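You operate a simulated robot arm through the tools that you are given. There is no shell and no other tool.

You are at the controls of a simulated robot arm. One attempt, no reset.

JOB
Tap the beige-rim tray flat and run the green bar over it.
Fine: clamp it first with the orange lever; tap the proud tiles gently with the wooden block and put it back; park the bar again. Set down upright: wooden block. Where these are worked on the way, their far stop is far enough and under half their travel is too little: green bar.

The check looks at the end state, three seconds after you hand in, the way a careful person would. Anything else that was tipped, shoved, dropped, spilled or broken makes it a failure.

ROBOT AND FRAMES
A 7-joint arm with a two-finger parallel gripper on a trunk, on a base that moves. Base frame: it is fixed to the floor where the robot stands at the start and does not move with it; the origin is under the middle of the robot, x ahead of it, y to its left, z up. Readings come in m, degrees, newtons and seconds.
With the tool pointing down near the work surface it reaches from about 0.28 to 0.64 m from the robot's upright axis, wherever it stands. Its first joint turns from -166.0 to 166.0 degrees. Places, roughly: beige-rim tray [2, 2.75, 1]; green bar [2.2, 2.7, 0.9]; orange lever [2, 3.1, 1]; wooden block [2.25, 2.75, 1]. Payload 1.57 kg.
Tool frame: the origin (TCP) lies between the finger pads and is the grasp point; the fingertips stand 0.03 m ahead of it; z points along the fingers, y is the line along which they close. The gripper opens to 0.08 m. The fingers are 0.017 m wide and 0.012 m thick; the gripper's body (0.04 by 0.082 m) begins 0.08 m behind the TCP.
Orientation is that of the tool frame in the base frame, as [roll, pitch, yaw] about the fixed x, y, z axes, in that order (R = Rz(yaw) Ry(pitch) Rx(roll)). With the fingers straight down and closing along the base's y, the tool's x points along the base's -x, its y along +y and its z along -z.

CONTROLS
- The arm moves only by the tool send_rows. Its argument "rows" is a list of rows, each a list of 3 entries, a list of its own where there are three numbers: the shift along the base's x, y, z in m, then the turn, a rotation vector about the base's x, y, z in degrees, then the finger opening in m, from 0 to 0.08. In form: [[[x, y, z], [ax, ay, az], hand], ...]. A call has 1 to 20 rows; each row is the pose to reach, as a shift and turn from the pose commanded when the call began. Each row takes 0.2 s and may step no farther than 0.05 m and 8.6 degrees from the row before; otherwise, or with a gripper value out of range, the whole call is refused. Where a pose cannot be reached the arm comes as near as it can. A force on the tool above 40 N (or 10 N above the force at the start of the call, whichever is more), or a blocked arm, ends the call early, and 0.2 s more pass. Each finger travels about 0.072 m/s and halts on what it meets, pressing with about 28 N; the grip force reading is that of the motor and also rises with nothing between the fingers. The clock runs only during rows and for 0.2 s after the last one: add rows that repeat a pose to give the fingers time. It gives the time, the measured TCP pose, the force on the tool (base axes), the opening and the grip force at its end, in the units of the frame above (readings bear some noise), with the torque about the TCP (base axes, N m) and any sound that the robot's microphone picked up.
- Cameras (640 x 400 px; columns grow to the right, rows downward): "scene" is now at [0.2469, 0.0215, 1.4655]; the picture's right is [0.27, -0.96, 0.00], its down [-0.71, -0.20, -0.67] and it looks along [0.65, 0.18, -0.74] (base axes); focal length 280 px, centre (320, 200). "wrist" rides on the gripper at [0.072, -0.007, -0.122] in the tool frame; the picture's right is [0.09, 1.00, 0.00], its down [-0.84, 0.08, -0.54] and it looks along [-0.54, 0.05, 0.84] (tool axes); focal length 238 px, centre (320, 200). There is no depth. A picture from a camera that has moved, and an enlarged one, comes with that camera's place and axes in the base frame and with its lens.
- snapshot(camera): a new picture of that camera. It takes no simulated time.
- slide_trunk(by): slides the trunk up (or, below 0, down) by that many m; the arm and the scene camera ride with it, the base frame stays. It gives what a move gives, with no picture.
- steer(legs): drives the robot by 1 to 6 legs, each [ahead, left, turn to the left] in m, m and degrees, along the robot's own axes; the way and the turn of a leg run together, so that a leg with both is an arc; at most 1.5 m and 180 degrees a leg. The arm and the cameras ride along, it lands a little off, and it stops where it bumps. It gives what a move gives.
- pan_tilt(pan, tilt): turns the head with the scene camera to pan (to the left, within 86 degrees either way) and tilt (down, from -29 to 69), counted from straight ahead of the robot. It gives what a move gives.
- close_up(camera, box): a new picture of the part [left, top, right, bottom] of that camera's present view, enlarged. It takes no simulated time.
- job_done(): hands the job in; it is judged then, once.

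Nothing tells you exact positions but the pictures and the camera data. Unless the task says otherwise, let go and move clear before handing in.

The tools are called after "Request:" by a JSON object that holds its "op" and its "data". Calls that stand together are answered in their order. send_rows: Moves the arm, as the interface text tells. Its arguments: {"type":"object","properties":{"rows":{"type":"array"}},"required":["rows"]} The other tools are called the same way: slide_trunk (by) moves the trunk up or down; steer (legs) drives the base; pan_tilt (pan, tilt) turns the head that bears the scene camera; snapshot (camera) takes a picture; close_up (camera, box) takes an enlarged picture of a part of a camera's view; job_done () hands the job in.

At the start:

```text
clock: 0.0
tcp_pos: [0.3433, 0.13, 1.2395]
ee_rot: [180.0, -0.1, -180.0]
wrist_force: [-0.3, -0.8, 0.0]
ft_torque: [0.01, 0.01, -0.02]
width: 0.08
grip_force: 0.0
trunk travel left (down, up): [-0.7, 0.29]
robot x, y, heading: [0.0005, 0.0028, -0.1]
head pan, tilt (commanded): [15.5, 47.9]
```

scene: 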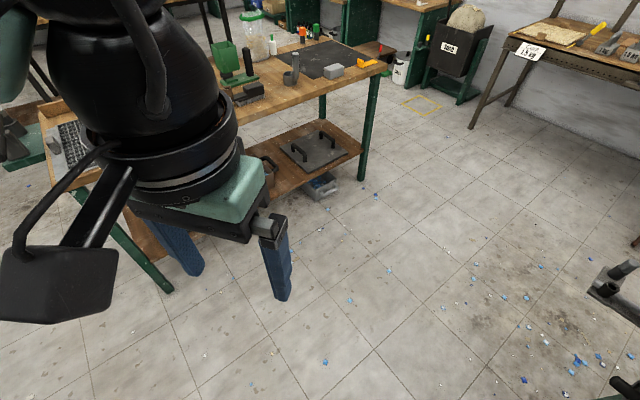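
wrist: 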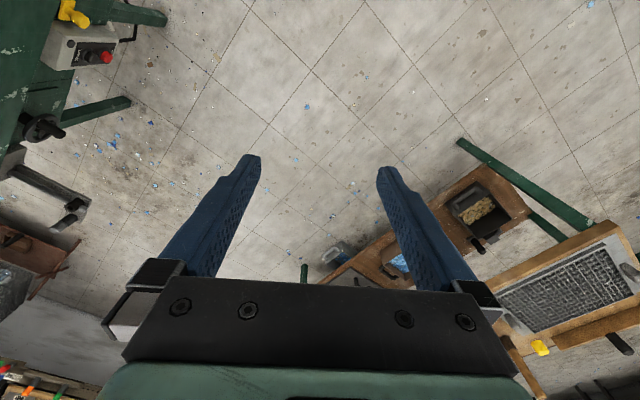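

I see a workshop with benches; the work area is roughly at [2, 2.75, 1], ahead-left of me. I will turn the head toward it and look before driving.

Request:
{"op": "pan_tilt", "data": {"pan": 50, "tilt": 20}}

```text
clock: 1.0
tcp_pos: [0.3443, 0.1296, 1.238]
ee_rot: [-179.9, 0.0, -180.0]
wrist_force: [-0.8, 0.7, 0.2]
ft_torque: [-0.01, -0.01, -0.03]
width: 0.0802
grip_force: 0.0
trunk travel left (down, up): [-0.7, 0.29]
robot x, y, heading: [0.0039, -0.0046, 0.2]
head pan, tilt (commanded): [50.0, 20.0]
```

Request:
{"op": "snapshot", "data": {"camera": "scene"}}

Request:
{"op": "close_up", "data": {"camera": "scene", "box": [240, 100, 480, 250]}}

```text
taken
camera scene: at [0.2309, 0.0717, 1.5081], right [0.77, -0.64, 0.0], down [-0.22, -0.26, -0.94], along [0.6, 0.72, -0.34], focal length 280 px, centre (320, 200)
```

scene: 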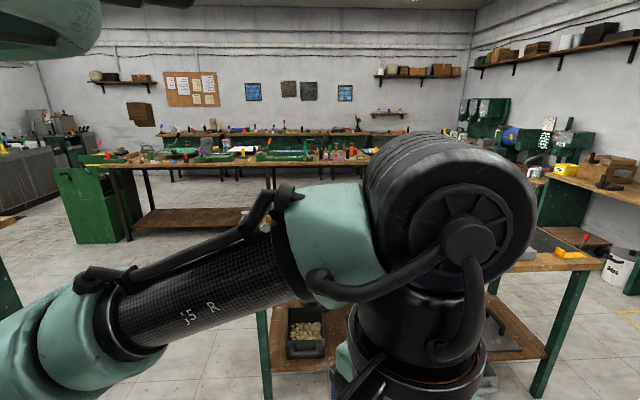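

```text
2.67 times, centred on (360, 175) of scene
camera zoom: at [0.2309, 0.0717, 1.5081], right [0.77, -0.64, 0.0], down [-0.22, -0.26, -0.94], along [0.6, 0.72, -0.34], focal length 748 px, centre (213, 267)
```

zoom: 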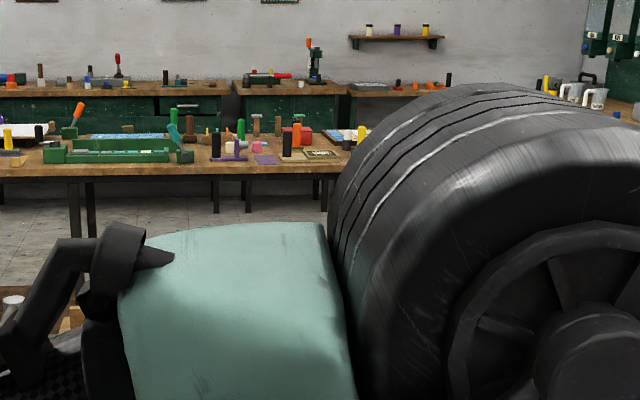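

The target table stands behind a nearer bench, so I need a map of the free floor. I'll look around more.

Request:
{"op": "pan_tilt", "data": {"pan": 84, "tilt": 30}}

```text
clock: 2.0
tcp_pos: [0.3444, 0.1298, 1.2381]
ee_rot: [-180.0, 0.0, -179.9]
wrist_force: [0.6, 0.5, 0.1]
ft_torque: [-0.02, 0.0, 0.02]
width: 0.08
grip_force: 0.0
trunk travel left (down, up): [-0.7, 0.29]
robot x, y, heading: [-0.0025, 0.0001, 0.2]
head pan, tilt (commanded): [84.0, 30.0]
```

Request:
{"op": "snapshot", "data": {"camera": "scene"}}

Request:
{"op": "pan_tilt", "data": {"pan": 10, "tilt": 25}}

Request:
{"op": "snapshot", "data": {"camera": "scene"}}

Request:
{"op": "pan_tilt", "data": {"pan": -50, "tilt": 35}}

Request:
{"op": "snapshot", "data": {"camera": "scene"}}

```text
taken
camera scene: at [0.1805, 0.0903, 1.4922], right [0.99, -0.11, 0.0], down [-0.05, -0.5, -0.87], along [0.09, 0.86, -0.5], focal length 280 px, centre (320, 200)
```

scene: 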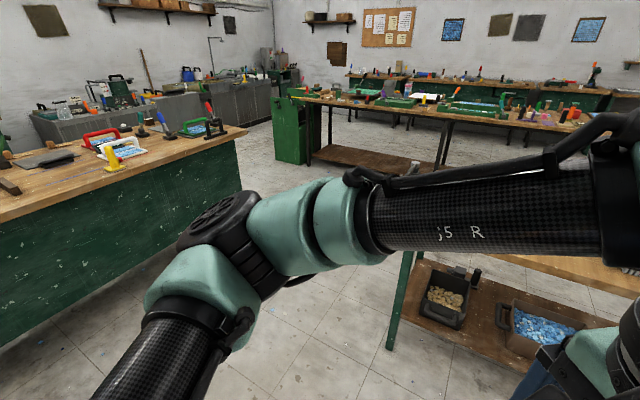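

```text
clock: 3.5
tcp_pos: [0.3459, 0.13, 1.2382]
ee_rot: [179.9, 0.0, -179.9]
wrist_force: [0.1, 0.5, 0.4]
ft_torque: [-0.02, -0.02, 0.04]
width: 0.0801
grip_force: 0.1
trunk travel left (down, up): [-0.7, 0.29]
robot x, y, heading: [-0.002, -0.0007, -0.2]
head pan, tilt (commanded): [10.0, 25.0]
```

```text
taken
camera scene: at [0.2616, 0.0165, 1.5001], right [0.17, -0.98, 0.0], down [-0.42, -0.07, -0.91], along [0.89, 0.16, -0.42], focal length 280 px, centre (320, 200)
```

scene: 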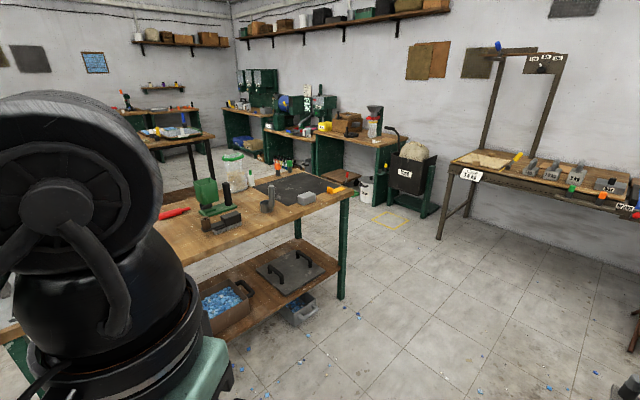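

```text
clock: 4.8
tcp_pos: [0.3445, 0.1296, 1.2386]
ee_rot: [-180.0, -0.1, -180.0]
wrist_force: [-1.3, 0.3, 0.0]
ft_torque: [0.0, 0.0, 0.01]
width: 0.08
grip_force: 0.1
trunk travel left (down, up): [-0.7, 0.29]
robot x, y, heading: [0.0009, -0.0009, -0.3]
head pan, tilt (commanded): [-50.0, 35.0]
```

```text
taken
camera scene: at [0.2276, -0.067, 1.4844], right [-0.77, -0.64, 0.0], down [-0.37, 0.44, -0.82], along [0.53, -0.63, -0.57], focal length 280 px, centre (320, 200)
```

scene: 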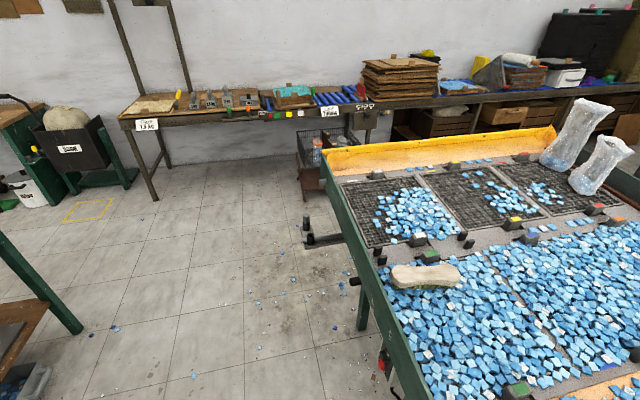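

Layout as I read it: a near bench from about (1.8, 0.1) to (0.67, 1.0), with the target bench parallel behind it and an aisle about 1.3 m wide reached around the bench's left end. I'll shift left first, then turn and look again.

Request:
{"op": "steer", "data": {"legs": [[-0.15, 0.85, 0]]}}

Request:
{"op": "steer", "data": {"legs": [[0, 0, 53]]}}

Request:
{"op": "pan_tilt", "data": {"pan": -10, "tilt": 30}}

Request:
{"op": "snapshot", "data": {"camera": "scene"}}

```text
clock: 9.3
tcp_pos: [0.1923, 0.9654, 1.2395]
ee_rot: [180.0, 0.0, -179.8]
wrist_force: [0.4, -0.1, -0.3]
ft_torque: [0.01, 0.0, -0.01]
width: 0.0799
grip_force: 0.2
trunk travel left (down, up): [-0.7, 0.29]
robot x, y, heading: [-0.1513, 0.8327, 0.2]
head pan, tilt (commanded): [-50.0, 35.0]
```

```text
clock: 12.0
tcp_pos: [-0.0495, 1.1869, 1.239]
ee_rot: [179.9, 0.1, -126.6]
wrist_force: [-1.3, -0.8, -0.2]
ft_torque: [-0.01, 0.02, 0.0]
width: 0.0797
grip_force: 0.0
trunk travel left (down, up): [-0.7, 0.29]
robot x, y, heading: [-0.1509, 0.8297, 53.2]
head pan, tilt (commanded): [-50.0, 35.0]
```

```text
clock: 13.1
tcp_pos: [-0.051, 1.1881, 1.2395]
ee_rot: [-179.9, 0.0, -126.6]
wrist_force: [0.3, -0.1, 0.1]
ft_torque: [-0.01, 0.01, -0.01]
width: 0.0801
grip_force: 0.1
trunk travel left (down, up): [-0.7, 0.29]
robot x, y, heading: [-0.1517, 0.8303, 53.5]
head pan, tilt (commanded): [-10.0, 30.0]
```

```text
taken
camera scene: at [0.0161, 1.0325, 1.4921], right [0.69, -0.73, 0.0], down [-0.36, -0.34, -0.87], along [0.63, 0.59, -0.5], focal length 280 px, centre (320, 200)
```

scene: 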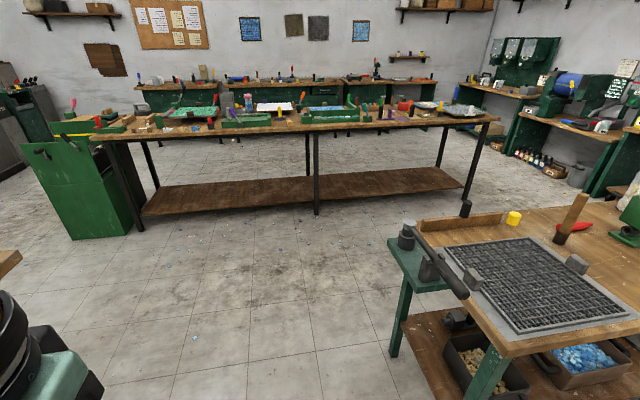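

The target bench is clear now, about 3.2 m long running along (0.8, -0.6), with front legs near (0.39, 3.6), (1.66, 2.62) and (2.96, 1.67). I'll zoom in on the part around the tray.

Request:
{"op": "close_up", "data": {"camera": "scene", "box": [220, 70, 420, 140]}}

Request:
{"op": "close_up", "data": {"camera": "scene", "box": [80, 70, 280, 140]}}

Request:
{"op": "close_up", "data": {"camera": "scene", "box": [370, 70, 510, 140]}}

```text
3.20 times, centred on (320, 105) of scene
camera zoom: at [0.0161, 1.0325, 1.4921], right [0.69, -0.73, 0.0], down [-0.36, -0.34, -0.87], along [0.63, 0.59, -0.5], focal length 898 px, centre (320, 504)
```

zoom: 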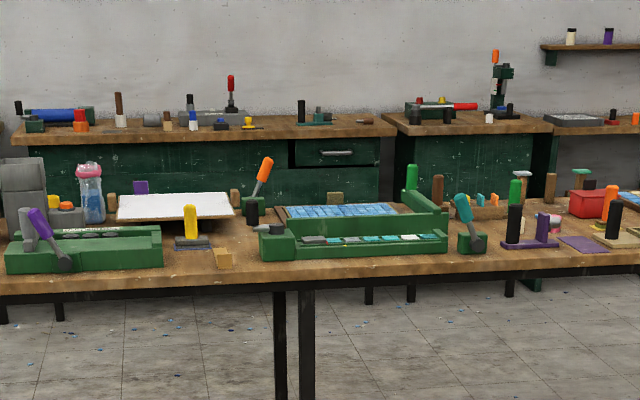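

```text
3.20 times, centred on (180, 105) of scene
camera zoom: at [0.0161, 1.0325, 1.4921], right [0.69, -0.73, 0.0], down [-0.36, -0.34, -0.87], along [0.63, 0.59, -0.5], focal length 898 px, centre (768, 504)
```

zoom: 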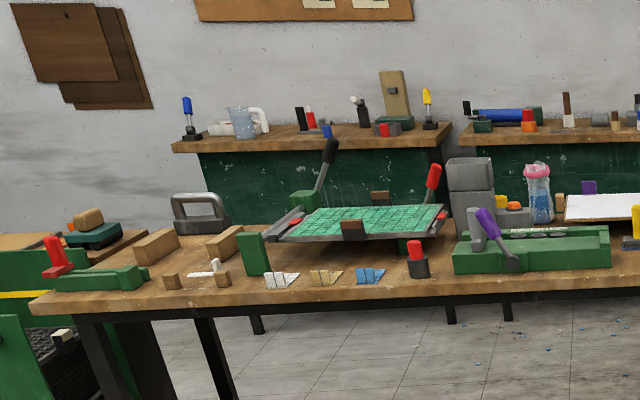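

```text
4.57 times, centred on (440, 105) of scene
camera zoom: at [0.0161, 1.0325, 1.4921], right [0.69, -0.73, 0.0], down [-0.36, -0.34, -0.87], along [0.63, 0.59, -0.5], focal length 1282 px, centre (-229, 634)
```

zoom: 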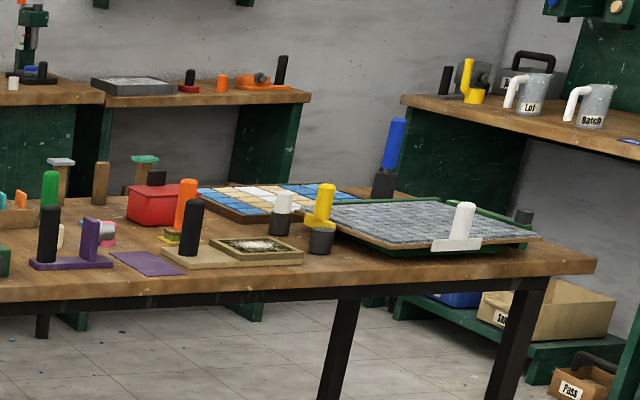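

The job's station is the tray with blue tiles behind the green frame: orange lever at its rear left, green-knobbed bar at its right, wooden block just right of that. Driving around the bench's left end into the aisle.

Request:
{"op": "steer", "data": {"legs": [[0.85, 0.17, 0], [0.95, 0, 0]]}}

Request:
{"op": "steer", "data": {"legs": [[0.03, -0.75, 0]]}}

Request:
{"op": "pan_tilt", "data": {"pan": 0, "tilt": 30}}

Request:
{"op": "snapshot", "data": {"camera": "scene"}}

```text
clock: 22.2
tcp_pos: [0.8852, 2.7324, 1.2384]
ee_rot: [-180.0, 0.0, -126.6]
wrist_force: [0.1, -0.1, 0.2]
ft_torque: [0.01, -0.02, 0.01]
width: 0.08
grip_force: 0.0
trunk travel left (down, up): [-0.7, 0.29]
robot x, y, heading: [0.7862, 2.3758, 53.7]
head pan, tilt (commanded): [-10.0, 30.0]
```

```text
clock: 26.3
tcp_pos: [1.5059, 2.3065, 1.2376]
ee_rot: [179.9, 0.0, -127.0]
wrist_force: [0.3, 0.1, 0.1]
ft_torque: [-0.02, -0.03, 0.01]
width: 0.08
grip_force: 0.0
trunk travel left (down, up): [-0.7, 0.29]
robot x, y, heading: [1.4049, 1.9537, 52.9]
head pan, tilt (commanded): [-10.0, 30.0]
```

```text
clock: 27.0
tcp_pos: [1.5061, 2.306, 1.238]
ee_rot: [-180.0, 0.1, -127.0]
wrist_force: [0.0, 0.4, 0.3]
ft_torque: [-0.02, 0.03, 0.02]
width: 0.08
grip_force: 0.1
trunk travel left (down, up): [-0.7, 0.29]
robot x, y, heading: [1.4007, 1.9531, 52.8]
head pan, tilt (commanded): [0.0, 30.0]
```

```text
taken
camera scene: at [1.5601, 2.162, 1.4922], right [0.8, -0.6, 0.0], down [-0.3, -0.4, -0.87], along [0.52, 0.69, -0.5], focal length 280 px, centre (320, 200)
```

scene: 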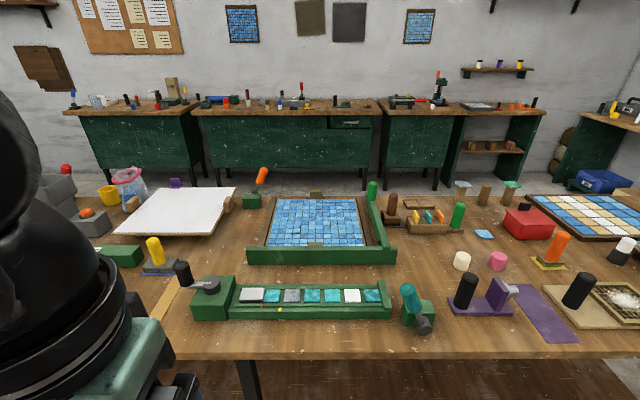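

Now I face the bench; the blue-tiled tray lies in a green L-shaped fixture. Zooming for details.

Request:
{"op": "close_up", "data": {"camera": "scene", "box": [230, 150, 430, 275]}}

Request:
{"op": "close_up", "data": {"camera": "scene", "box": [350, 160, 510, 260]}}

Request:
{"op": "close_up", "data": {"camera": "scene", "box": [220, 150, 300, 230]}}

```text
3.20 times, centred on (330, 212) of scene
camera zoom: at [1.5601, 2.162, 1.4922], right [0.8, -0.6, 0.0], down [-0.3, -0.4, -0.87], along [0.52, 0.69, -0.5], focal length 898 px, centre (288, 160)
```

zoom: 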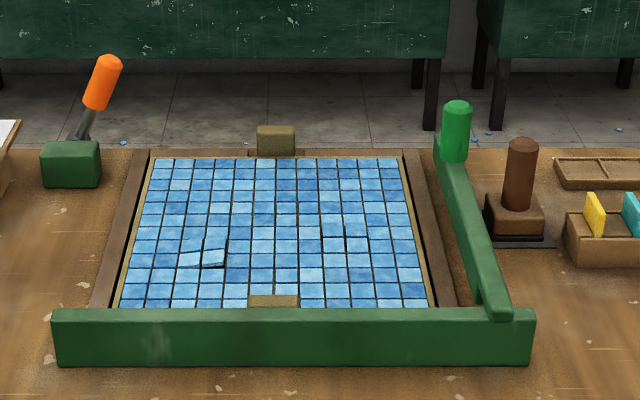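

```text
4.00 times, centred on (430, 210) of scene
camera zoom: at [1.5601, 2.162, 1.4922], right [0.8, -0.6, 0.0], down [-0.3, -0.4, -0.87], along [0.52, 0.69, -0.5], focal length 1122 px, centre (-120, 160)
```

zoom: 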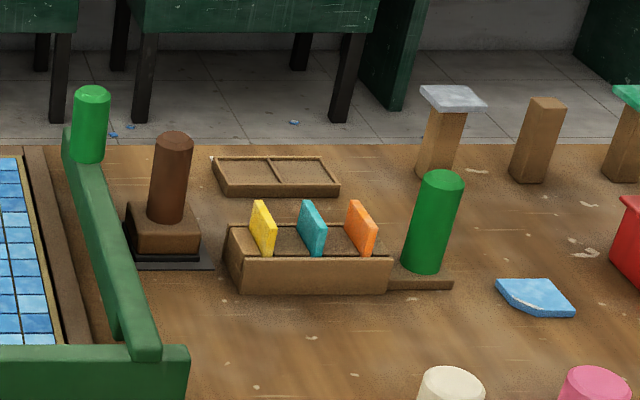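

```text
5.00 times, centred on (260, 190) of scene
camera zoom: at [1.5601, 2.162, 1.4922], right [0.8, -0.6, 0.0], down [-0.3, -0.4, -0.87], along [0.52, 0.69, -0.5], focal length 1402 px, centre (620, 250)
```

zoom: 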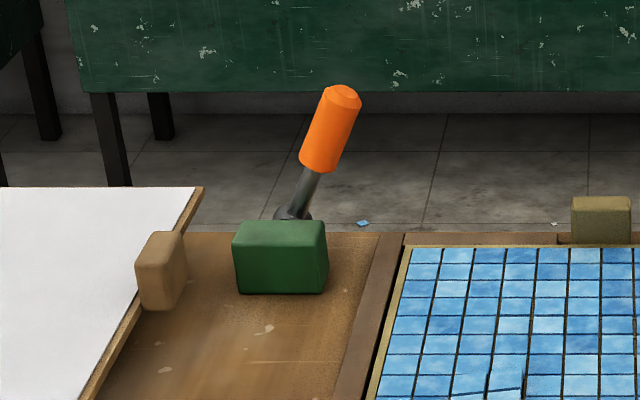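

The wooden block is the tamper with the dark-brown round handle near (2.27, 2.68); the lever, bar knob and tray all lie toward the bench's back edge (v≈3.76), beyond reach from the front. Approaching from behind looks right, so I'll check the route round the right end.

Request:
{"op": "pan_tilt", "data": {"pan": -55, "tilt": 25}}

Request:
{"op": "snapshot", "data": {"camera": "scene"}}

Request:
{"op": "pan_tilt", "data": {"pan": -25, "tilt": 15}}

Request:
{"op": "snapshot", "data": {"camera": "scene"}}

```text
clock: 28.3
tcp_pos: [1.5051, 2.3065, 1.2383]
ee_rot: [180.0, 0.0, -126.9]
wrist_force: [0.1, 0.3, 1.0]
ft_torque: [-0.02, -0.04, -0.02]
width: 0.0798
grip_force: 0.1
trunk travel left (down, up): [-0.7, 0.29]
robot x, y, heading: [1.4048, 1.9577, 52.9]
head pan, tilt (commanded): [-55.0, 25.0]
```

```text
taken
camera scene: at [1.5978, 2.0866, 1.5001], right [-0.03, -1.0, 0.0], down [-0.42, 0.01, -0.91], along [0.91, -0.03, -0.42], focal length 280 px, centre (320, 200)
```

scene: 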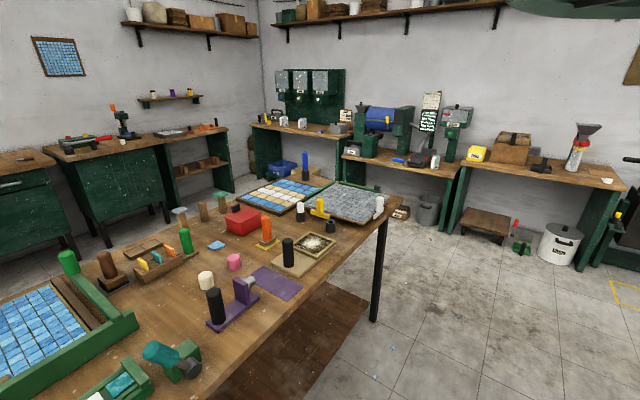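

```text
clock: 29.2
tcp_pos: [1.5048, 2.3074, 1.2388]
ee_rot: [-180.0, 0.0, -127.0]
wrist_force: [0.1, -0.1, 0.2]
ft_torque: [-0.02, 0.03, 0.0]
width: 0.0799
grip_force: 0.1
trunk travel left (down, up): [-0.7, 0.29]
robot x, y, heading: [1.3987, 1.9525, 53.0]
head pan, tilt (commanded): [-25.0, 15.0]
```

```text
taken
camera scene: at [1.5882, 2.1335, 1.5163], right [0.47, -0.88, 0.0], down [-0.23, -0.12, -0.97], along [0.85, 0.45, -0.26], focal length 280 px, centre (320, 200)
```

scene: 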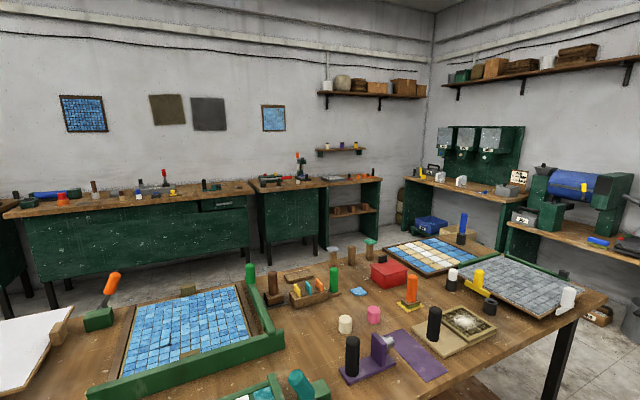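

The right-hand gap between bench end (u≈1.45) and the wall benches (u≈2.75) is wide enough. Driving right along the aisle first.

Request:
{"op": "steer", "data": {"legs": [[0, -1.1, 0], [0, -1.05, 0]]}}

Request:
{"op": "pan_tilt", "data": {"pan": 0, "tilt": 35}}

Request:
{"op": "snapshot", "data": {"camera": "scene"}}

```text
clock: 39.9
tcp_pos: [3.2164, 1.0029, 1.2389]
ee_rot: [180.0, 0.0, -127.4]
wrist_force: [-0.7, 0.9, 0.1]
ft_torque: [0.01, -0.03, 0.02]
width: 0.08
grip_force: 0.0
trunk travel left (down, up): [-0.7, 0.29]
robot x, y, heading: [3.1114, 0.6532, 52.6]
head pan, tilt (commanded): [-25.0, 15.0]
```

```text
clock: 40.8
tcp_pos: [3.217, 1.0015, 1.239]
ee_rot: [-180.0, 0.0, -127.4]
wrist_force: [0.1, 0.8, 0.5]
ft_torque: [-0.02, -0.03, 0.0]
width: 0.0801
grip_force: 0.1
trunk travel left (down, up): [-0.7, 0.29]
robot x, y, heading: [3.1142, 0.6498, 52.7]
head pan, tilt (commanded): [0.0, 35.0]
```

```text
taken
camera scene: at [3.2676, 0.8553, 1.4844], right [0.79, -0.61, 0.0], down [-0.35, -0.45, -0.82], along [0.5, 0.65, -0.57], focal length 280 px, centre (320, 200)
```

scene: 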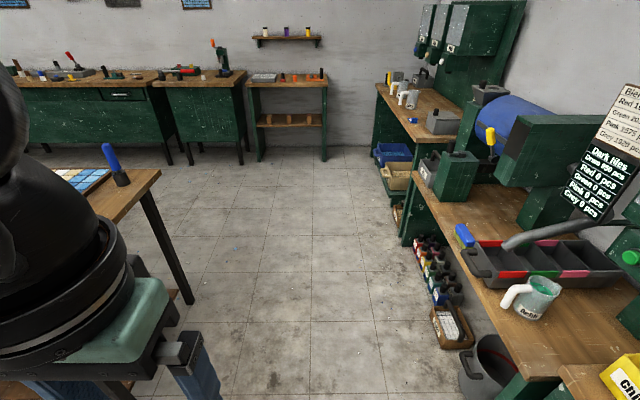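

The corridor is clear on both sides. Driving forward past the bench end, then turning to face the bench's back.

Request:
{"op": "steer", "data": {"legs": [[1.1, 0, 0], [1.1, 0, 0]]}}

Request:
{"op": "steer", "data": {"legs": [[0, 0, 90], [0, 0, 90]]}}

Request:
{"op": "pan_tilt", "data": {"pan": -60, "tilt": 25}}

Request:
{"op": "snapshot", "data": {"camera": "scene"}}

```text
clock: 51.6
tcp_pos: [4.5581, 2.7451, 1.2379]
ee_rot: [180.0, 0.0, -127.4]
wrist_force: [0.4, 0.0, -0.2]
ft_torque: [0.05, 0.0, 0.01]
width: 0.08
grip_force: 0.1
trunk travel left (down, up): [-0.7, 0.29]
robot x, y, heading: [4.454, 2.3955, 52.5]
head pan, tilt (commanded): [0.0, 35.0]
```

```text
clock: 59.6
tcp_pos: [4.3382, 2.0441, 1.2379]
ee_rot: [-180.0, 0.0, 51.3]
wrist_force: [0.2, -0.7, 0.0]
ft_torque: [-0.03, -0.03, 0.02]
width: 0.0801
grip_force: 0.1
trunk travel left (down, up): [-0.7, 0.29]
robot x, y, heading: [4.4557, 2.3935, -128.8]
head pan, tilt (commanded): [0.0, 35.0]
```

```text
clock: 60.9
tcp_pos: [4.3362, 2.0441, 1.2383]
ee_rot: [180.0, 0.0, 51.3]
wrist_force: [-0.8, -0.5, -0.3]
ft_torque: [0.0, 0.03, 0.0]
width: 0.08
grip_force: 0.0
trunk travel left (down, up): [-0.7, 0.29]
robot x, y, heading: [4.4522, 2.3937, -128.7]
head pan, tilt (commanded): [-60.0, 25.0]
```

```text
taken
camera scene: at [4.2547, 2.2762, 1.5001], right [0.15, 0.99, 0.0], down [0.42, -0.06, -0.91], along [-0.9, 0.14, -0.42], focal length 280 px, centre (320, 200)
```

scene: 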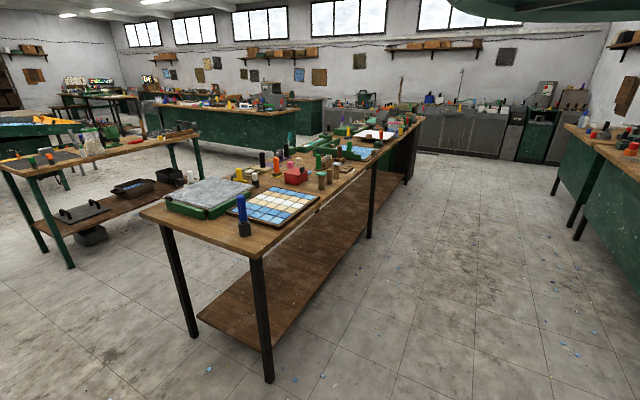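

The rear corridor is free. I'll correct the heading and strafe along the bench's back to be opposite the tray.

Request:
{"op": "steer", "data": {"legs": [[0, 0, 1.8], [0, -1.1, 0], [0, -1.08, 0]]}}

Request:
{"op": "pan_tilt", "data": {"pan": 0, "tilt": 35}}

Request:
{"op": "snapshot", "data": {"camera": "scene"}}

```text
clock: 72.1
tcp_pos: [2.6091, 3.3555, 1.2379]
ee_rot: [-180.0, 0.1, 52.7]
wrist_force: [-0.6, 1.0, -0.7]
ft_torque: [-0.01, -0.01, 0.0]
width: 0.0799
grip_force: 0.0
trunk travel left (down, up): [-0.7, 0.29]
robot x, y, heading: [2.7107, 3.7094, -127.1]
head pan, tilt (commanded): [-60.0, 25.0]
```

```text
clock: 73.4
tcp_pos: [2.6102, 3.3561, 1.2387]
ee_rot: [-180.0, -0.1, 52.7]
wrist_force: [0.0, -0.2, -0.5]
ft_torque: [-0.02, -0.01, 0.03]
width: 0.08
grip_force: 0.0
trunk travel left (down, up): [-0.7, 0.29]
robot x, y, heading: [2.7178, 3.7102, -127.4]
head pan, tilt (commanded): [0.0, 35.0]
```

```text
taken
camera scene: at [2.5595, 3.5039, 1.4844], right [-0.8, 0.61, 0.0], down [0.35, 0.46, -0.82], along [-0.5, -0.65, -0.57], focal length 280 px, centre (320, 200)
```

scene: 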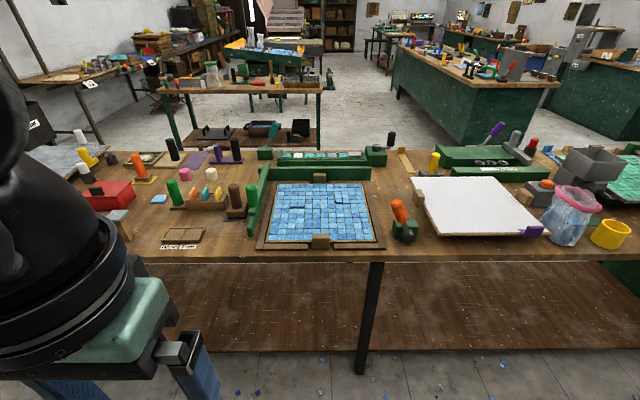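

I'm opposite the tray from behind. I'll zoom in, and look steeply down to see how far the robot's own base reaches ahead.

Request:
{"op": "close_up", "data": {"camera": "scene", "box": [210, 145, 430, 265]}}

Request:
{"op": "pan_tilt", "data": {"pan": 0, "tilt": 69}}

Request:
{"op": "snapshot", "data": {"camera": "scene"}}

Request:
{"op": "snapshot", "data": {"camera": "wrist"}}

```text
2.91 times, centred on (320, 205) of scene
camera zoom: at [2.5595, 3.5039, 1.4844], right [-0.8, 0.61, 0.0], down [0.35, 0.46, -0.82], along [-0.5, -0.65, -0.57], focal length 816 px, centre (320, 186)
```

zoom: 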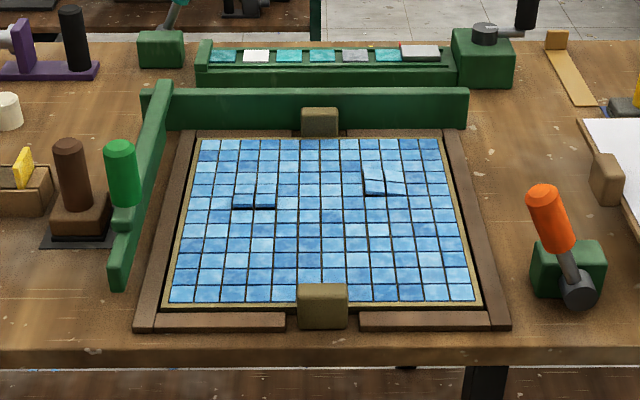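

```text
clock: 74.3
tcp_pos: [2.609, 3.3559, 1.2387]
ee_rot: [-180.0, 0.1, 52.7]
wrist_force: [0.9, 0.1, 0.0]
ft_torque: [-0.02, -0.03, 0.06]
width: 0.08
grip_force: 0.1
trunk travel left (down, up): [-0.7, 0.29]
robot x, y, heading: [2.7141, 3.7063, -127.1]
head pan, tilt (commanded): [0.0, 68.8]
```

```text
taken
camera scene: at [2.579, 3.5293, 1.4407], right [-0.8, 0.61, 0.0], down [0.56, 0.74, -0.36], along [-0.22, -0.29, -0.93], focal length 280 px, centre (320, 200)
```

scene: 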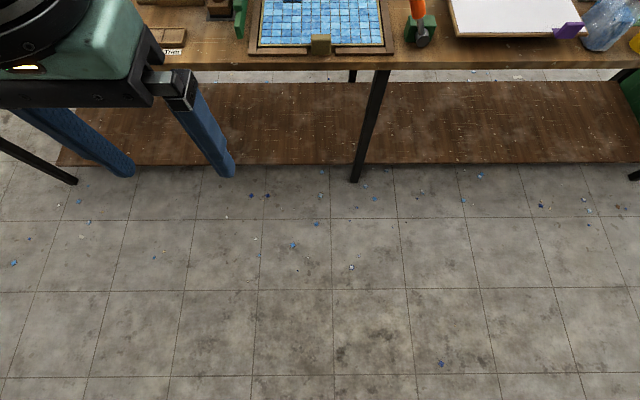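

```text
taken
camera wrist: at [2.6485, 3.4161, 1.3613], right [0.85, -0.53, 0.0], down [-0.45, -0.71, 0.54], along [-0.29, -0.46, -0.84], focal length 238 px, centre (320, 200)
```

wrist: 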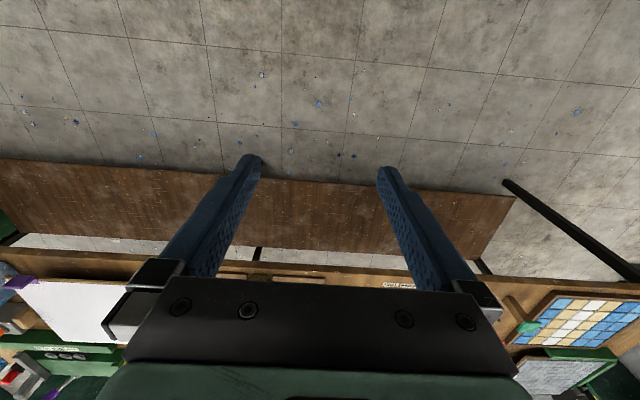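

From this side I see the clamp lever at the right, the bar and tamper at the left, and two pairs of proud tiles on the far side. I'll close in carefully on the bench.

Request:
{"op": "steer", "data": {"legs": [[0.42, 0, 0]]}}

Request:
{"op": "pan_tilt", "data": {"pan": 0, "tilt": 55}}

Request:
{"op": "snapshot", "data": {"camera": "scene"}}

Request:
{"op": "snapshot", "data": {"camera": "wrist"}}

```text
clock: 76.9
tcp_pos: [2.3531, 3.0219, 1.238]
ee_rot: [180.0, 0.0, 52.4]
wrist_force: [-0.1, 0.7, 0.1]
ft_torque: [-0.02, -0.02, 0.02]
width: 0.0801
grip_force: 0.2
trunk travel left (down, up): [-0.7, 0.29]
robot x, y, heading: [2.4582, 3.3747, -127.8]
head pan, tilt (commanded): [0.0, 68.8]
```

```text
clock: 77.7
tcp_pos: [2.353, 3.024, 1.2378]
ee_rot: [180.0, 0.0, 52.4]
wrist_force: [-0.2, -0.5, 0.6]
ft_torque: [-0.02, -0.01, 0.02]
width: 0.08
grip_force: 0.1
trunk travel left (down, up): [-0.7, 0.29]
robot x, y, heading: [2.4595, 3.3778, -127.7]
head pan, tilt (commanded): [0.0, 55.0]
```

```text
taken
camera scene: at [2.3136, 3.1841, 1.4561], right [-0.79, 0.61, 0.0], down [0.5, 0.65, -0.57], along [-0.35, -0.45, -0.82], focal length 280 px, centre (320, 200)
```

scene: 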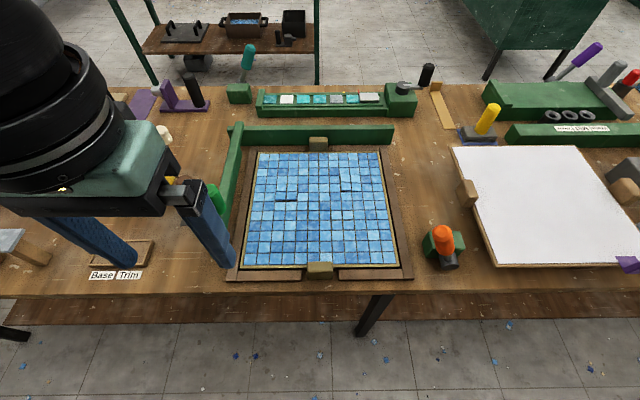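

```text
taken
camera wrist: at [2.3924, 3.0833, 1.3614], right [0.85, -0.53, 0.0], down [-0.45, -0.71, 0.54], along [-0.29, -0.46, -0.84], focal length 238 px, centre (320, 200)
```

wrist: 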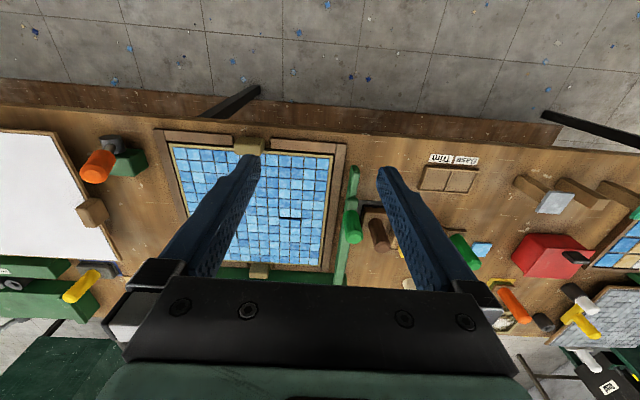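

I'm about 0.42 m from the bench edge. Taking enlarged views of the bar, the lever and the proud tiles.

Request:
{"op": "close_up", "data": {"camera": "scene", "box": [150, 90, 310, 290]}}

Request:
{"op": "close_up", "data": {"camera": "scene", "box": [380, 200, 480, 290]}}

Request:
{"op": "close_up", "data": {"camera": "scene", "box": [230, 130, 410, 280]}}

Request:
{"op": "close_up", "data": {"camera": "wrist", "box": [300, 140, 480, 290]}}

```text
2.00 times, centred on (230, 190) of scene
camera zoom: at [2.3136, 3.1841, 1.4561], right [-0.79, 0.61, 0.0], down [0.5, 0.65, -0.57], along [-0.35, -0.45, -0.82], focal length 561 px, centre (500, 220)
```

zoom: 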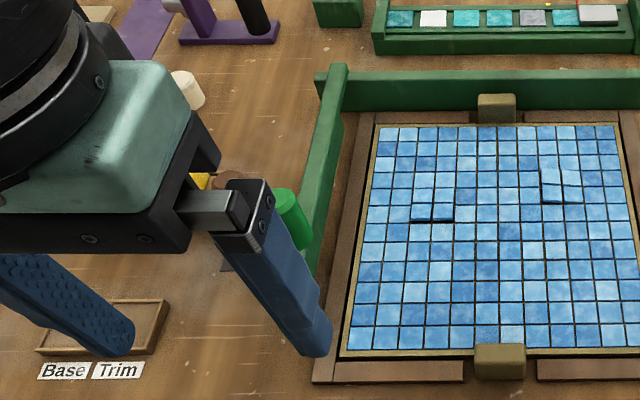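

```text
4.44 times, centred on (430, 245) of scene
camera zoom: at [2.3136, 3.1841, 1.4561], right [-0.79, 0.61, 0.0], down [0.5, 0.65, -0.57], along [-0.35, -0.45, -0.82], focal length 1247 px, centre (-169, 0)
```

zoom: 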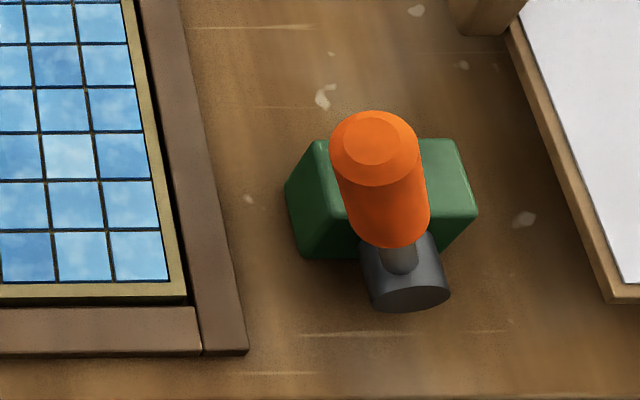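

```text
2.67 times, centred on (320, 205) of scene
camera zoom: at [2.3136, 3.1841, 1.4561], right [-0.79, 0.61, 0.0], down [0.5, 0.65, -0.57], along [-0.35, -0.45, -0.82], focal length 748 px, centre (320, 187)
```

zoom: 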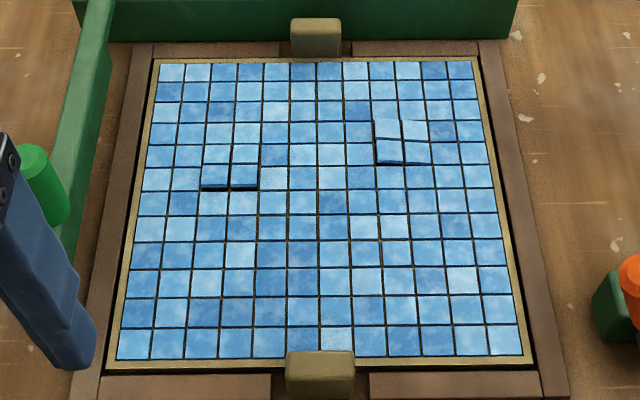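

```text
2.67 times, centred on (390, 215) of wrist
camera zoom: at [2.3924, 3.0833, 1.3614], right [0.85, -0.53, 0.0], down [-0.45, -0.71, 0.54], along [-0.29, -0.46, -0.84], focal length 636 px, centre (133, 160)
```

zoom: 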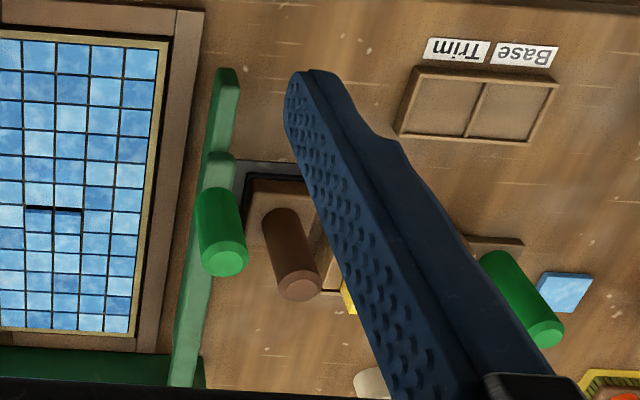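

Triangulating from the two sides: lever knob top ≈(2.006, 3.130, 1.034) leaning toward the tray, its pivot at z≈0.92; bar knob ≈(2.285, 2.794, 0.95–1.02); tamper handle ≈(2.306, 2.710, top 0.995). I'll move a bit closer and square up.

Request:
{"op": "steer", "data": {"legs": [[0, 0, 0.8], [0.12, 0.05, 0]]}}

Request:
{"op": "snapshot", "data": {"camera": "scene"}}

Request:
{"op": "snapshot", "data": {"camera": "wrist"}}

```text
clock: 79.3
tcp_pos: [2.3272, 2.8958, 1.2379]
ee_rot: [180.0, 0.0, 53.3]
wrist_force: [0.4, -0.5, 0.8]
ft_torque: [-0.03, -0.01, 0.02]
width: 0.0799
grip_force: 0.0
trunk travel left (down, up): [-0.7, 0.29]
robot x, y, heading: [2.4272, 3.2481, -126.5]
head pan, tilt (commanded): [0.0, 55.0]
```

```text
taken
camera scene: at [2.2847, 3.0557, 1.456], right [-0.8, 0.6, 0.0], down [0.49, 0.66, -0.57], along [-0.34, -0.46, -0.82], focal length 280 px, centre (320, 200)
```

scene: 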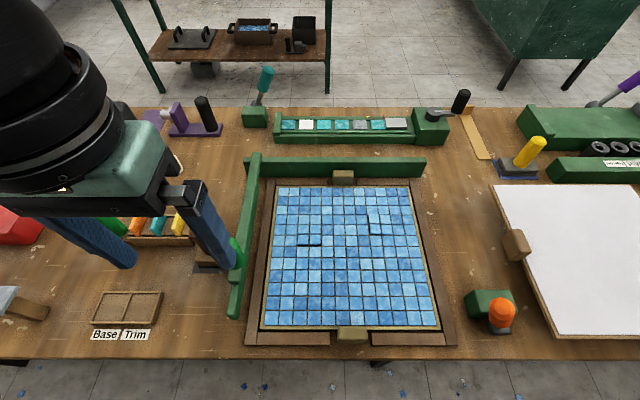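

```text
taken
camera wrist: at [2.365, 2.9562, 1.3613], right [0.85, -0.52, 0.0], down [-0.44, -0.72, 0.54], along [-0.28, -0.46, -0.84], focal length 238 px, centre (320, 200)
```

wrist: 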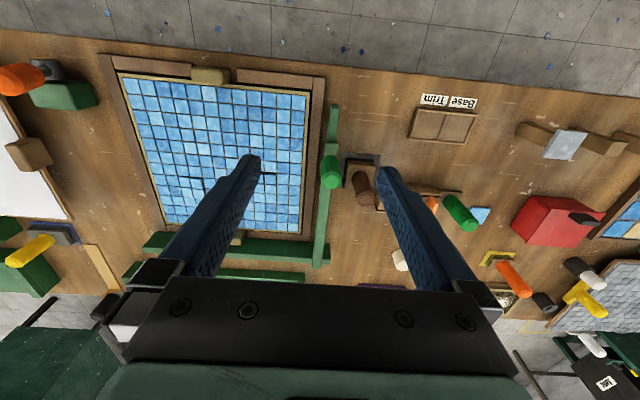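

I'm now 0.30 m from the bench edge. I'll carry the hand over to the lever at a safe height, turning it 90° so the fingers will close along the lever's pivot axis.

Request:
{"op": "send_rows", "data": {"rows": [[[-0.0297, 0.022, 0], [0, 0, 8.18], 0.08], [[-0.0595, 0.044, 0], [0, 0, 16.36], 0.08], [[-0.0892, 0.0661, 0], [0, 0, 24.55], 0.08], [[-0.119, 0.0881, 0], [0, 0, 32.73], 0.08], [[-0.1487, 0.1101, 0], [0, 0, 40.9], 0.08], [[-0.1785, 0.1321, 0], [0, 0, 49.1], 0.08], [[-0.2082, 0.1541, 0], [0, 0, 57.27], 0.08], [[-0.238, 0.1761, 0], [0, 0, 65.45], 0.08], [[-0.2677, 0.1982, 0], [0, 0, 73.64], 0.08], [[-0.2975, 0.2202, 0], [0, 0, 81.82], 0.08], [[-0.3272, 0.2422, 0], [0, 0, 90], 0.08], [[-0.3272, 0.2422, 0], [0, 0, 90], 0.08]]}}

Request:
{"op": "snapshot", "data": {"camera": "scene"}}

Request:
{"op": "snapshot", "data": {"camera": "wrist"}}

```text
clock: 81.8
tcp_pos: [1.993, 3.1215, 1.2074]
ee_rot: [172.0, -1.8, 144.2]
wrist_force: [0.4, -0.5, 0.2]
ft_torque: [0.01, -0.01, 0.0]
width: 0.0798
grip_force: 0.0
out of reach, approached as far as the arm can: row 11, 12
trunk travel left (down, up): [-0.7, 0.29]
robot x, y, heading: [2.431, 3.25, -126.7]
head pan, tilt (commanded): [0.0, 55.0]
stopped in row 12: the arm was blocked; the commanded pose is now the measured one
```

```text
taken
camera scene: at [2.284, 3.0559, 1.4576], right [-0.79, 0.61, 0.0], down [0.49, 0.64, -0.59], along [-0.36, -0.47, -0.81], focal length 280 px, centre (320, 200)
```

scene: 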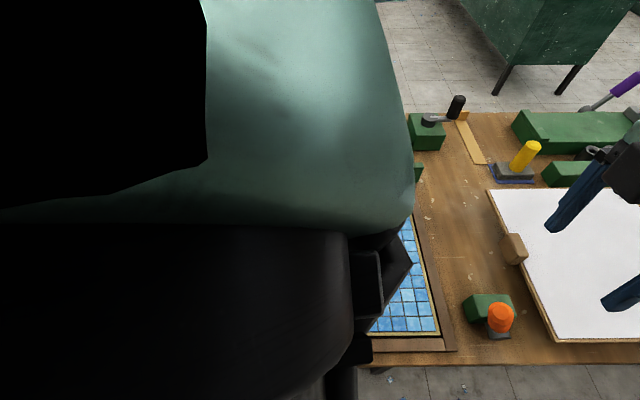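

```text
taken
camera wrist: at [1.9246, 3.141, 1.3303], right [0.51, 0.85, 0.14], down [0.69, -0.5, 0.52], along [0.51, -0.17, -0.84], focal length 238 px, centre (320, 200)
```

wrist: 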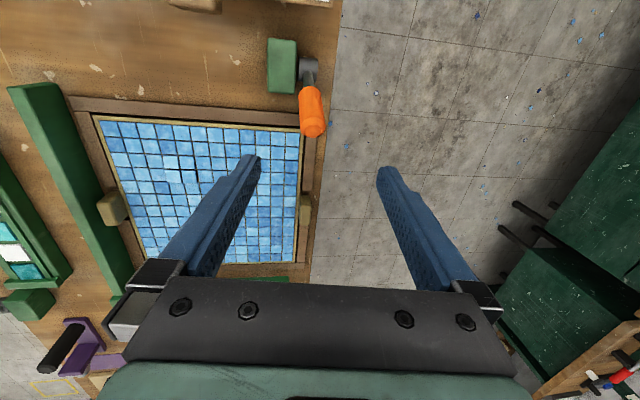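

The arm ran into a limit with the hand turned that way (near its own head). I'll straighten the tool and undo the turn, then use the opposite turn instead.

Request:
{"op": "send_rows", "data": {"rows": [[[0.02, -0.015, 0.02], [-4, 1.7, 0], 0.08], [[0.035, -0.026, 0.03], [-7.5, 3.2, 0], 0.08]]}}

```text
clock: 82.4
tcp_pos: [2.0286, 3.1002, 1.2162]
ee_rot: [174.5, -1.8, 143.8]
wrist_force: [0.6, 1.1, -0.1]
ft_torque: [-0.01, -0.02, 0.0]
width: 0.0802
grip_force: 0.1
out of reach, approached as far as the arm can: row 2
trunk travel left (down, up): [-0.7, 0.29]
robot x, y, heading: [2.4303, 3.2528, -126.7]
head pan, tilt (commanded): [0.0, 55.0]
```

Request:
{"op": "send_rows", "data": {"rows": [[[0, 0, 0], [0, 0, -8.3], 0.08], [[0, 0, 0], [0, 0, -16.6], 0.08], [[0, 0, 0], [0, 0, -24.9], 0.08], [[0, 0, 0], [0, 0, -33.2], 0.08], [[0, 0, 0], [0, 0, -41.5], 0.08], [[0, 0, 0], [0, 0, -49.8], 0.08], [[0, 0, 0], [0, 0, -58.1], 0.08], [[0, 0, 0], [0, 0, -66.4], 0.08], [[0, 0, 0], [0, 0, -74.7], 0.08], [[0, 0, 0], [0, 0, -83], 0.08], [[0, 0, 0], [0, 0, -91], 0.08], [[0, 0, 0], [0, 0, -91], 0.08]]}}

Request:
{"op": "snapshot", "data": {"camera": "scene"}}

Request:
{"op": "snapshot", "data": {"camera": "wrist"}}

```text
clock: 85.0
tcp_pos: [2.0259, 3.0904, 1.2374]
ee_rot: [-180.0, 0.1, 52.7]
wrist_force: [1.0, 0.5, 0.1]
ft_torque: [0.03, -0.02, -0.01]
width: 0.0802
grip_force: 0.0
trunk travel left (down, up): [-0.7, 0.29]
robot x, y, heading: [2.4265, 3.2519, -126.6]
head pan, tilt (commanded): [0.0, 55.0]
```

```text
taken
camera scene: at [2.2848, 3.0561, 1.4561], right [-0.8, 0.6, 0.0], down [0.49, 0.66, -0.57], along [-0.34, -0.46, -0.82], focal length 280 px, centre (320, 200)
```

scene: 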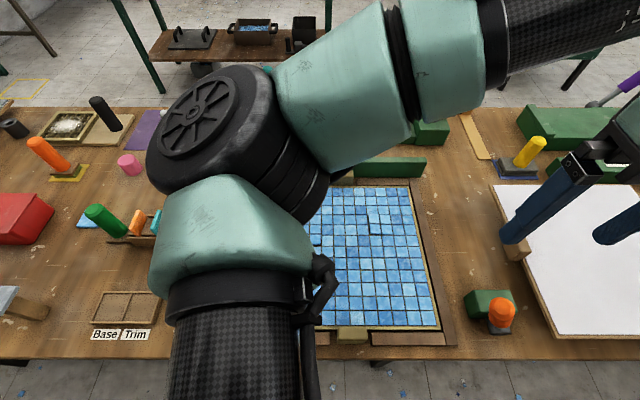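

```text
taken
camera wrist: at [2.0646, 3.1506, 1.3605], right [0.85, -0.53, 0.0], down [-0.44, -0.71, 0.54], along [-0.29, -0.46, -0.84], focal length 238 px, centre (320, 200)
```

wrist: 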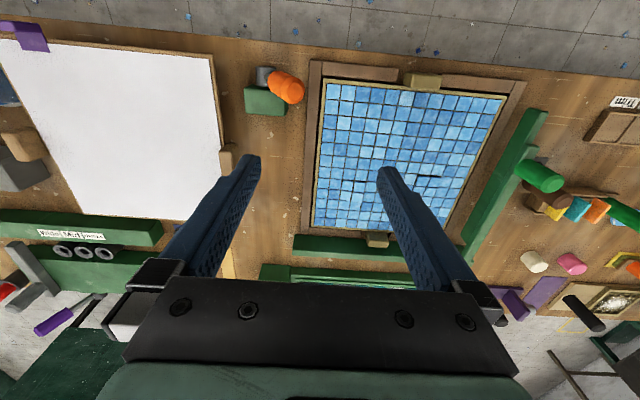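

Straight again at yaw 53°. Now turning the other way (to yaw ≈ -37°) while moving over the lever.

Request:
{"op": "send_rows", "data": {"rows": [[[0, 0, 0], [0, 0, -8.2], 0.08], [[0, 0, 0], [0, 0, -16.4], 0.08], [[0, 0, 0], [0, 0, -24.6], 0.08], [[0, 0, 0], [0, 0, -32.8], 0.08], [[0, 0, 0], [0, 0, -41.0], 0.08], [[0, 0, 0], [0, 0, -49.2], 0.08], [[0, 0, 0], [0, 0, -57.4], 0.08], [[0, 0, 0], [0, 0, -65.6], 0.08], [[0, 0, 0], [0, 0, -73.8], 0.08], [[-0.013, 0.024, 0], [0, 0, -82], 0.08], [[-0.026, 0.048, 0], [0, 0, -89.6], 0.08], [[-0.026, 0.048, 0], [0, 0, -89.6], 0.08]]}}

Request:
{"op": "snapshot", "data": {"camera": "scene"}}

Request:
{"op": "snapshot", "data": {"camera": "wrist"}}

```text
clock: 87.6
tcp_pos: [1.9996, 3.1376, 1.2381]
ee_rot: [-179.9, 0.1, -36.7]
wrist_force: [-0.6, -0.7, -0.6]
ft_torque: [-0.01, -0.02, -0.02]
width: 0.0799
grip_force: 0.1
trunk travel left (down, up): [-0.7, 0.29]
robot x, y, heading: [2.4251, 3.248, -126.6]
head pan, tilt (commanded): [0.0, 55.0]
```

```text
taken
camera scene: at [2.2851, 3.0558, 1.4561], right [-0.8, 0.6, 0.0], down [0.49, 0.66, -0.57], along [-0.34, -0.46, -0.82], focal length 280 px, centre (320, 200)
```

scene: 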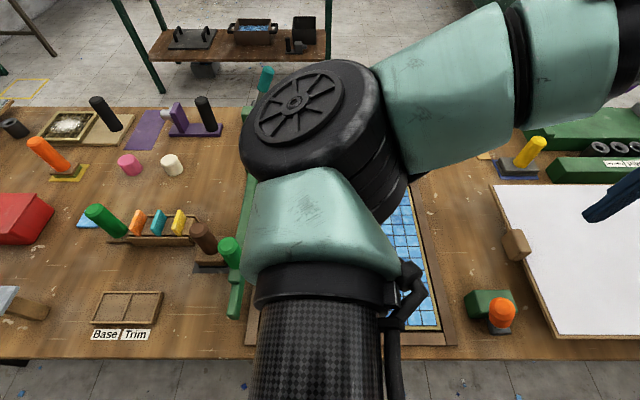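

```text
taken
camera wrist: at [2.0621, 3.0985, 1.3606], right [-0.52, -0.85, 0.0], down [-0.72, 0.44, 0.54], along [-0.46, 0.28, -0.84], focal length 238 px, centre (320, 200)
```

wrist: 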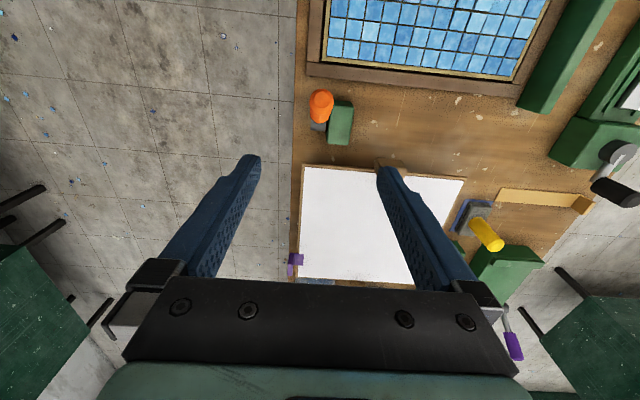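

The hand is right above the orange knob with the fingers ready to straddle it along the pivot axis. Lowering step by step.

Request:
{"op": "send_rows", "data": {"rows": [[[0, 0, -0.04], [0, 0, 0], 0.08], [[0, 0, -0.08], [0, 0, 0], 0.08], [[0, 0, -0.12], [0, 0, 0], 0.08], [[0, 0, -0.15], [0, 0, 0], 0.08], [[0, 0, -0.15], [0, 0, 0], 0.08]]}}

Request:
{"op": "snapshot", "data": {"camera": "wrist"}}

Request:
{"op": "snapshot", "data": {"camera": "scene"}}

```text
clock: 88.8
tcp_pos: [1.9983, 3.1371, 1.0891]
ee_rot: [-180.0, 0.1, -36.5]
wrist_force: [-0.7, 0.9, 0.1]
ft_torque: [0.0, 0.0, -0.01]
width: 0.08
grip_force: 0.1
trunk travel left (down, up): [-0.7, 0.29]
robot x, y, heading: [2.43, 3.2494, -126.6]
head pan, tilt (commanded): [0.0, 55.0]
```

```text
taken
camera wrist: at [2.0614, 3.0981, 1.2104], right [-0.52, -0.85, 0.0], down [-0.72, 0.44, 0.54], along [-0.46, 0.28, -0.84], focal length 238 px, centre (320, 200)
```

wrist: 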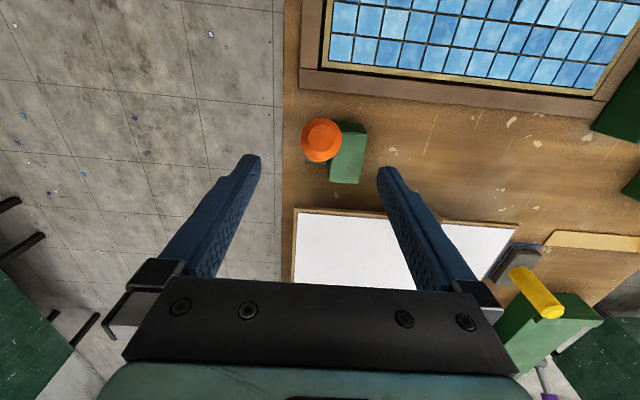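

```text
taken
camera scene: at [2.2849, 3.0561, 1.4561], right [-0.8, 0.6, 0.0], down [0.49, 0.66, -0.57], along [-0.34, -0.46, -0.82], focal length 280 px, centre (320, 200)
```

scene: 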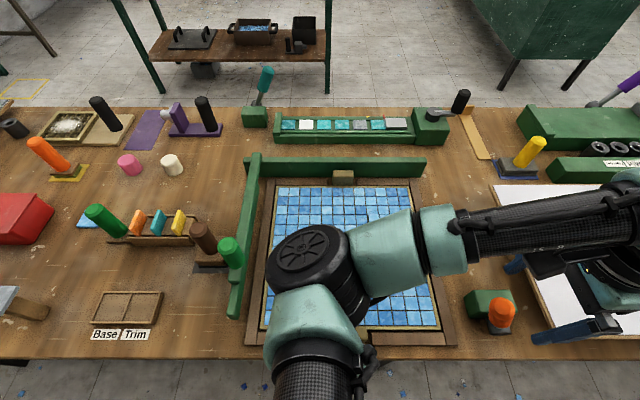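

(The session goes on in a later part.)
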